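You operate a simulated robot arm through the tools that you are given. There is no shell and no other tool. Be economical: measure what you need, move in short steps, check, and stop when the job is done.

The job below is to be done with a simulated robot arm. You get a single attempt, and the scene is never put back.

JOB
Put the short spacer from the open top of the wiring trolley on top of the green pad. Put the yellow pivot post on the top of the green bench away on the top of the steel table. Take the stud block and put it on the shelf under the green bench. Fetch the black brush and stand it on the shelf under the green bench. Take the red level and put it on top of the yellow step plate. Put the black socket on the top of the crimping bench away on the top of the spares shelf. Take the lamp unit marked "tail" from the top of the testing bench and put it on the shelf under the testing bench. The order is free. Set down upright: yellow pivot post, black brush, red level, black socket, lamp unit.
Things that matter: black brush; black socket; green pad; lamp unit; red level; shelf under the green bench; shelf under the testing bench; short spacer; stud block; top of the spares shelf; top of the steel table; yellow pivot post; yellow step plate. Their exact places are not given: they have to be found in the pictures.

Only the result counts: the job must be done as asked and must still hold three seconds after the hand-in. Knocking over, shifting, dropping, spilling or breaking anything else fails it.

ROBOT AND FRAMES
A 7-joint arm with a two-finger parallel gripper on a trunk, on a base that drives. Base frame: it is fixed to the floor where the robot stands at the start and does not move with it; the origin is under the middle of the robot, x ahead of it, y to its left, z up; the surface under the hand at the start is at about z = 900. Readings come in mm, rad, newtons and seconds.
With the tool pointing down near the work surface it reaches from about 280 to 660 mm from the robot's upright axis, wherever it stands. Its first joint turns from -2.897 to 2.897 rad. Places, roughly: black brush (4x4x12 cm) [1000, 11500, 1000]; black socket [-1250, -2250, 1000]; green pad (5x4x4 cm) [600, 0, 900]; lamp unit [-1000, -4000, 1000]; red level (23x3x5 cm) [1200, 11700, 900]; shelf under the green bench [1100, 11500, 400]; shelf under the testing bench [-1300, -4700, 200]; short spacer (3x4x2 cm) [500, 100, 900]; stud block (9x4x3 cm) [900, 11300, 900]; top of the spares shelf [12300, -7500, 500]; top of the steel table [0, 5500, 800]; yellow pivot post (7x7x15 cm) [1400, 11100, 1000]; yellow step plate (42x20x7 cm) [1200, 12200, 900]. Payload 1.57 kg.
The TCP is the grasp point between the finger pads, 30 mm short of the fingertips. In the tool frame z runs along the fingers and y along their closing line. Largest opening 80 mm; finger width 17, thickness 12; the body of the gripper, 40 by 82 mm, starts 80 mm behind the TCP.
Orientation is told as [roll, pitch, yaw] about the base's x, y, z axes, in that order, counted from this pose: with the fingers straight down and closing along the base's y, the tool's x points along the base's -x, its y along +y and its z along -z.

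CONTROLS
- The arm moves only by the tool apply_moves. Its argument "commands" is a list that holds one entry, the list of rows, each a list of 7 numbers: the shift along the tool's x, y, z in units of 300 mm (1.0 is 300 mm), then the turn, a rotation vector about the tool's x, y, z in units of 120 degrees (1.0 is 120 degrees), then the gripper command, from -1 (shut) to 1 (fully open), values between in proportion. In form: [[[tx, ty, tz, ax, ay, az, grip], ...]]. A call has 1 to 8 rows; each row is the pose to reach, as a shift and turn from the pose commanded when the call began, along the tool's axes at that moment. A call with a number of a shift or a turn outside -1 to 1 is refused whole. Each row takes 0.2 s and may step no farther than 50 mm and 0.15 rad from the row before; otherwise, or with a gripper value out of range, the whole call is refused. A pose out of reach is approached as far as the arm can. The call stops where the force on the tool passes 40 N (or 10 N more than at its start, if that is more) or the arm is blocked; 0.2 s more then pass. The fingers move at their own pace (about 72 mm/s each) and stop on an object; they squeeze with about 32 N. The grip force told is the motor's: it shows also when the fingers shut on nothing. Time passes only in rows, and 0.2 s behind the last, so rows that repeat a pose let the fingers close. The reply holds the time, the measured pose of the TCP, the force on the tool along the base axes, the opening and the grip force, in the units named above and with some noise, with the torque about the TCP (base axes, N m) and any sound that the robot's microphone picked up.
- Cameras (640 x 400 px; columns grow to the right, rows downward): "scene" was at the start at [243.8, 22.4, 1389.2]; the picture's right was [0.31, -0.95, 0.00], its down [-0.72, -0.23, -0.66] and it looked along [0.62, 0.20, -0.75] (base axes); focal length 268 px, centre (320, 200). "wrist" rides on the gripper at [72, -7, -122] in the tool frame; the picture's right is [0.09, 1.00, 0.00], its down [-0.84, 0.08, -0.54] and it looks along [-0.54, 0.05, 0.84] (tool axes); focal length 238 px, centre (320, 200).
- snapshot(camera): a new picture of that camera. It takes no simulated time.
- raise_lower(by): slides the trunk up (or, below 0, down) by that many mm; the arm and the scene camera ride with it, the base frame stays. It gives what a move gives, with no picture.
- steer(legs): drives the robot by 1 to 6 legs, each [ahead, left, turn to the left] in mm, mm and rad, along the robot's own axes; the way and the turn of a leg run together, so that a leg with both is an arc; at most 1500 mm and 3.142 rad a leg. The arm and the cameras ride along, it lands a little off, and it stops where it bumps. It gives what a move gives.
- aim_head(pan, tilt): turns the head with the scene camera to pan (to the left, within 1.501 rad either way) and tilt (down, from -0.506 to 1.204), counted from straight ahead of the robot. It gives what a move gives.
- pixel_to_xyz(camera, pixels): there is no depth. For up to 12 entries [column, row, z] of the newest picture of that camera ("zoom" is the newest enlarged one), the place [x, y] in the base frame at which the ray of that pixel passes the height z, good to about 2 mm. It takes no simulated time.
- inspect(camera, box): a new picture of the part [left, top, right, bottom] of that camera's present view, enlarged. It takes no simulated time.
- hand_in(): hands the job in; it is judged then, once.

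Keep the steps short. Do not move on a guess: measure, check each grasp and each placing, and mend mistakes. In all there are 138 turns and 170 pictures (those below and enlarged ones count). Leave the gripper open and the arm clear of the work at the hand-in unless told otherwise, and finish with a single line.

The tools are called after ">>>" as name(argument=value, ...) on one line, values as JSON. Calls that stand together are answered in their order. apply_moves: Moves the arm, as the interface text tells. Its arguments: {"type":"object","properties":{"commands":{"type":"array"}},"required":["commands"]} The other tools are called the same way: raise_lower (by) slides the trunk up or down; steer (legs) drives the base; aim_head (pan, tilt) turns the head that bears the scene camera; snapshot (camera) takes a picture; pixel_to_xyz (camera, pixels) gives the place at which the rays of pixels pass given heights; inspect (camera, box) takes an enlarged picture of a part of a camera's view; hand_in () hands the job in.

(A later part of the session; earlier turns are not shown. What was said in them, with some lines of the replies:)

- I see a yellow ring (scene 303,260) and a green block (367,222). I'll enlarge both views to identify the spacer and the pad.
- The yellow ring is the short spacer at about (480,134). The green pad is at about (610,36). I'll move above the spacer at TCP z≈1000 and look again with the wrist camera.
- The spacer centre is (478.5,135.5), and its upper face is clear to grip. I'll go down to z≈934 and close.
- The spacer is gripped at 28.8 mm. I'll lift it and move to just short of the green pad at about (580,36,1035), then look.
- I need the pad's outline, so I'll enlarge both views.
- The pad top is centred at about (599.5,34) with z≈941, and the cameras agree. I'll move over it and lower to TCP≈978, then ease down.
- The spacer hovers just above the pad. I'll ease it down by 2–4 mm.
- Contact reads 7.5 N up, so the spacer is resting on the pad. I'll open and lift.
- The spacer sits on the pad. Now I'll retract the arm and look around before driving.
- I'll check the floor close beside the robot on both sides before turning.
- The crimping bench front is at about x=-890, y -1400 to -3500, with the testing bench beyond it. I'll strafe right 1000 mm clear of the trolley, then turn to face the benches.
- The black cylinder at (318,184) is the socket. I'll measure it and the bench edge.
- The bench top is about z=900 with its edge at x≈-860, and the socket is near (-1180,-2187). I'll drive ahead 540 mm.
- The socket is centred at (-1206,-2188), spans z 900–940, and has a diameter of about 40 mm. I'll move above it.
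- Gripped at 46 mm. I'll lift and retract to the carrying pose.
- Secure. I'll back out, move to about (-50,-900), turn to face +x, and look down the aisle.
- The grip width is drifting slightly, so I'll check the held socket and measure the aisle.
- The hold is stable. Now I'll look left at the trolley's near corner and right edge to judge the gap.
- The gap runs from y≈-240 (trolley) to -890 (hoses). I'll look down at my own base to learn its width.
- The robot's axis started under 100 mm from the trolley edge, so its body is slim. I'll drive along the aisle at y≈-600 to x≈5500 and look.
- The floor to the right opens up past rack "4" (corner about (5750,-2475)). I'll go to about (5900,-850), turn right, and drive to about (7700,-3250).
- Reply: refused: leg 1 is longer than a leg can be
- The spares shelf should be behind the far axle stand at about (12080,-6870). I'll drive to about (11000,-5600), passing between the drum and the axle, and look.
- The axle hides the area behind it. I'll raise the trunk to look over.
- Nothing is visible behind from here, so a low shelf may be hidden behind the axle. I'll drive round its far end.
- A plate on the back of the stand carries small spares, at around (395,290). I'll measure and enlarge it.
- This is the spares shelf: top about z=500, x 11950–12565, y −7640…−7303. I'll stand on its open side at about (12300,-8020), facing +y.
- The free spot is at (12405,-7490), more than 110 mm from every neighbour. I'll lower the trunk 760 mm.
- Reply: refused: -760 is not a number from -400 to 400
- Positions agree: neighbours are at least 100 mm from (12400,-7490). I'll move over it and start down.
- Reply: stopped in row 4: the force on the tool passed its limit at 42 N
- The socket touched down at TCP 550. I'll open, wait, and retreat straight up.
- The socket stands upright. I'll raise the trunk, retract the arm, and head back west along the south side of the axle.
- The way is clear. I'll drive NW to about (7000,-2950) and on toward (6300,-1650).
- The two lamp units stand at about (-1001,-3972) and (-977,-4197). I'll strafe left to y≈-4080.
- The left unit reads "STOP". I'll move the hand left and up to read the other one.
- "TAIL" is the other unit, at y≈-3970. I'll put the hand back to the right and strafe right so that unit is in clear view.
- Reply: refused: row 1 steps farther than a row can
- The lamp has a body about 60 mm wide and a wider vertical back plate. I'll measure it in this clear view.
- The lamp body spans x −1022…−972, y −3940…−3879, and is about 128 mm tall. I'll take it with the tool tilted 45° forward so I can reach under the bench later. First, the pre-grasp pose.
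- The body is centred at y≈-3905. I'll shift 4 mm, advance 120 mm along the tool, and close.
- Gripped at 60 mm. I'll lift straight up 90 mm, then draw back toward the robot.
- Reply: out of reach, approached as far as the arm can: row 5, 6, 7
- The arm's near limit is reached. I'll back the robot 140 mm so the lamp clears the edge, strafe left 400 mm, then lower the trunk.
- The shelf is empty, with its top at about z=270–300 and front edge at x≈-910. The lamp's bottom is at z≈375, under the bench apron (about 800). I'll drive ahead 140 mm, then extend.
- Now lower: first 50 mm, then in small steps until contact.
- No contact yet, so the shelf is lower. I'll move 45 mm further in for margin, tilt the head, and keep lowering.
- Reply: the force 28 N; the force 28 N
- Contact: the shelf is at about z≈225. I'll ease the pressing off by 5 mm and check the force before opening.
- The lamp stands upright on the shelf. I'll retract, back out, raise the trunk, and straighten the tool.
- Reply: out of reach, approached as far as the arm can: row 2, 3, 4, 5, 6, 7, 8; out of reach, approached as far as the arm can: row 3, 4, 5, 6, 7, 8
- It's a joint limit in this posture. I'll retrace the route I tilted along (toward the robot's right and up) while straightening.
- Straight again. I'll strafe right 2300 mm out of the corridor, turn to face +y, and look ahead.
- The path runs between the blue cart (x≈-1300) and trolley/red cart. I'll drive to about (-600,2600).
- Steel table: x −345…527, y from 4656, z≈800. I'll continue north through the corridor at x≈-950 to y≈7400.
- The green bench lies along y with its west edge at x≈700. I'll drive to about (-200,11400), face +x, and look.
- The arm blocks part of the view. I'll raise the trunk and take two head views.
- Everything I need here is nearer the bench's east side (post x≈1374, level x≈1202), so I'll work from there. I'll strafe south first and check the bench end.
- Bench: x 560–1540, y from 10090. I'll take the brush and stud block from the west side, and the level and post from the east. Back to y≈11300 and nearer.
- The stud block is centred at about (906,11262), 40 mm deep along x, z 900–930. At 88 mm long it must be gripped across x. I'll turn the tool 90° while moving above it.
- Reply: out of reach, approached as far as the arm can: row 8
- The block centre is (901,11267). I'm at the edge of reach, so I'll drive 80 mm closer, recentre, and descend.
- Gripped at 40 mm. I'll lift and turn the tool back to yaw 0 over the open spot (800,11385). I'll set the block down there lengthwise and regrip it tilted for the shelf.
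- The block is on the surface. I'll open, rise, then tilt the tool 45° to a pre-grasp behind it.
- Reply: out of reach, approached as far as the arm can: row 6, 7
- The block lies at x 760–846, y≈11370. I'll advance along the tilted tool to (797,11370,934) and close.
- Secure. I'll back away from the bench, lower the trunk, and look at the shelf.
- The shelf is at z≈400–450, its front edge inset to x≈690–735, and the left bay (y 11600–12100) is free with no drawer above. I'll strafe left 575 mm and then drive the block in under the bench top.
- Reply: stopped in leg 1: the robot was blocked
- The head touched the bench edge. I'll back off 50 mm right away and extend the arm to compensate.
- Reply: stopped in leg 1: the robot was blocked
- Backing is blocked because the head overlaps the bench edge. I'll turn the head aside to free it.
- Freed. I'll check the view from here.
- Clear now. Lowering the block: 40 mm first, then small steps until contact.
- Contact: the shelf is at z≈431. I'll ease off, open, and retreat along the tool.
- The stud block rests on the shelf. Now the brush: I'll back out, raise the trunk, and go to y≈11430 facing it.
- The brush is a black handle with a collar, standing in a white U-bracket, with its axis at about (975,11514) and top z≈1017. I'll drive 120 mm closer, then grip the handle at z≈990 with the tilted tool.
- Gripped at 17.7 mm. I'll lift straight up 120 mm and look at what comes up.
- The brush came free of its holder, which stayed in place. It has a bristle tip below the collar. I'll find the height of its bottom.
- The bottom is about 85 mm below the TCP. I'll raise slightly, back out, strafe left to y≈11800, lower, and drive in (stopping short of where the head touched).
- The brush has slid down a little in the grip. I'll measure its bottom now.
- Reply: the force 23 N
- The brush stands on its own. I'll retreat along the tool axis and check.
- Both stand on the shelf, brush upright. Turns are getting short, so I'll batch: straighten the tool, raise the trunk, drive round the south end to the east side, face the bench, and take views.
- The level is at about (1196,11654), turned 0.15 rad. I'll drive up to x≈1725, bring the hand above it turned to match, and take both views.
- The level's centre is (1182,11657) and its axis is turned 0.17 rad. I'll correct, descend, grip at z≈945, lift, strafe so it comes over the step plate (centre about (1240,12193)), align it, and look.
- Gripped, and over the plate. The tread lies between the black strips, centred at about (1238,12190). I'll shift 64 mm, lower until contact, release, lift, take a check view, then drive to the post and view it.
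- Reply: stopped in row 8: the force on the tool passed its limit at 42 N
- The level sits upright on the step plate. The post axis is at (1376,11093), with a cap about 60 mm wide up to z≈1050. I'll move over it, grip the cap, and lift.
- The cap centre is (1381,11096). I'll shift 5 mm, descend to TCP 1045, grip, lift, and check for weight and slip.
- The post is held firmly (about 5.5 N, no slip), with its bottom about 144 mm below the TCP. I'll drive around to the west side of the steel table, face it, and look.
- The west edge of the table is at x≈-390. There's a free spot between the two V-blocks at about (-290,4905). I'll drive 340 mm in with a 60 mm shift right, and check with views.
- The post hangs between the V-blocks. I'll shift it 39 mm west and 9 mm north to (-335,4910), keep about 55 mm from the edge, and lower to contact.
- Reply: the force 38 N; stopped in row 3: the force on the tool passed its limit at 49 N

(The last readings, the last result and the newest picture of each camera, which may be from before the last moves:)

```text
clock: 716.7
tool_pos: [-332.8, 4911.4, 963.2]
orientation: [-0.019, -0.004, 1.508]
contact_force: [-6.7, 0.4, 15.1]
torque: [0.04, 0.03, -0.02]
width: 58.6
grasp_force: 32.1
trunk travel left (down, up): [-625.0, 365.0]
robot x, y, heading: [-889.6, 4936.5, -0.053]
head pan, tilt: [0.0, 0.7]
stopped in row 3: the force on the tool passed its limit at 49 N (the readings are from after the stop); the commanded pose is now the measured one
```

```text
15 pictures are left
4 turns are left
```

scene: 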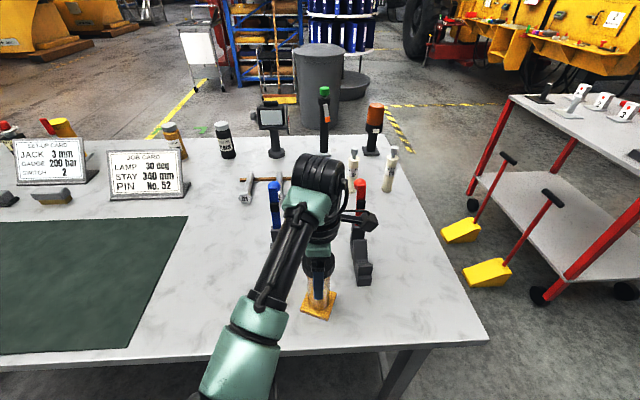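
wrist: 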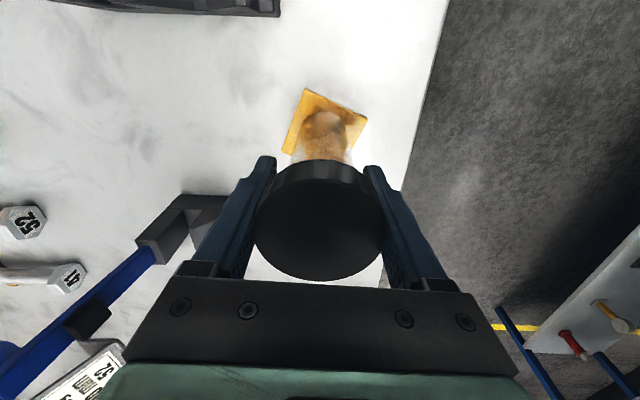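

The post rests on the table. I'll open, rise straight up, and look.

>>> apply_moves(commands=[[[0, 0, -0.003, 0, 0, 0, 0.6], [0, 0, -0.003, 0, 0, 0, 0.9], [0, 0, -0.003, 0, 0, 0, 0.9], [0, 0, -0.1, 0, 0, 0, 0.9], [0, 0, -0.25, 0, 0, 0, 0.9], [0, 0, -0.4, 0, 0, 0, 0.9], [0, 0, -0.55, 0, 0, 0, 0.9]]])

>>> snapshot(camera="wrist")

>>> steer(legs=[[-250, 0, 0]])

>>> snapshot(camera="scene")

>>> inspect(camera="scene", box=[240, 110, 440, 235])

```text
clock: 718.3
tool_pos: [-333.5, 4910.3, 1127.7]
orientation: [-0.014, -0.003, 1.509]
contact_force: [0.1, -0.2, -0.4]
torque: [-0.03, -0.02, -0.02]
width: 76.0
grasp_force: 0.1
trunk travel left (down, up): [-625.0, 365.0]
robot x, y, heading: [-888.7, 4935.9, -0.049]
head pan, tilt: [0.0, 0.7]
```

```text
14 pictures are left
```

wrist: 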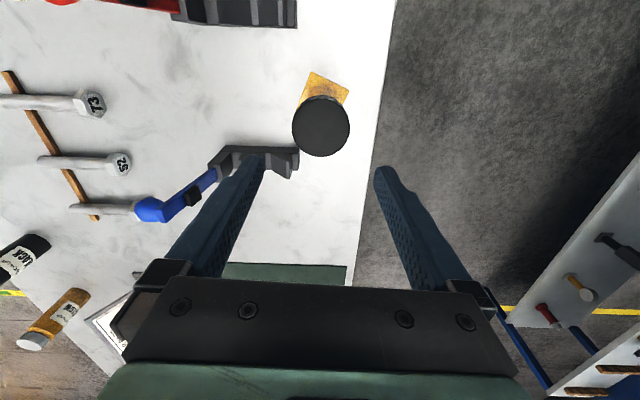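

```text
clock: 720.1
tool_pos: [-586.7, 4921.2, 1128.5]
orientation: [-0.013, -0.003, 1.501]
contact_force: [0.8, 0.1, 1.5]
torque: [-0.03, 0.01, -0.02]
width: 76.2
grasp_force: 0.1
trunk travel left (down, up): [-625.0, 365.0]
robot x, y, heading: [-1140.0, 4949.8, -0.053]
head pan, tilt: [0.0, 0.7]
```

```text
13 pictures are left
```

scene: 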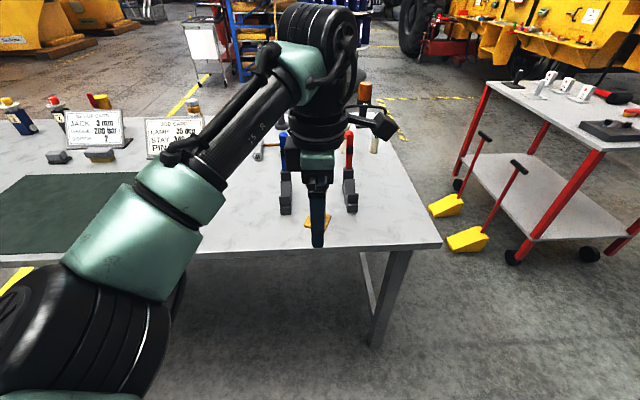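

```text
3.20 times, centred on (340, 172) of scene
3 turns are left
```

zoom: 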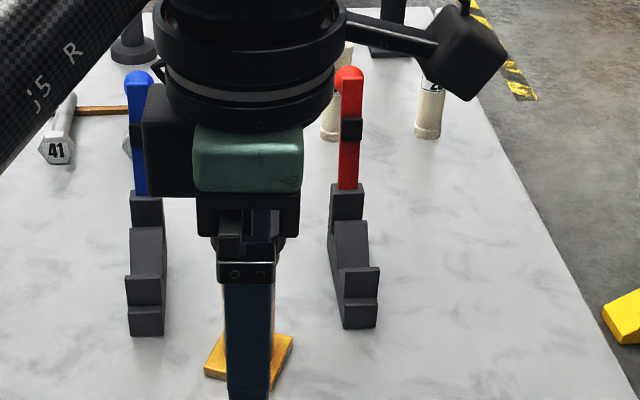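

The post stands upright on the steel table. Both V-blocks are untouched, and the gripper is open and clear. Everything is placed, so I'm handing in.

>>> hand_in()

```text
The job is handed in.
```

I placed all seven items as asked and handed the job in; camera views after each release showed each one in its place, and the five that had to stand upright were upright.
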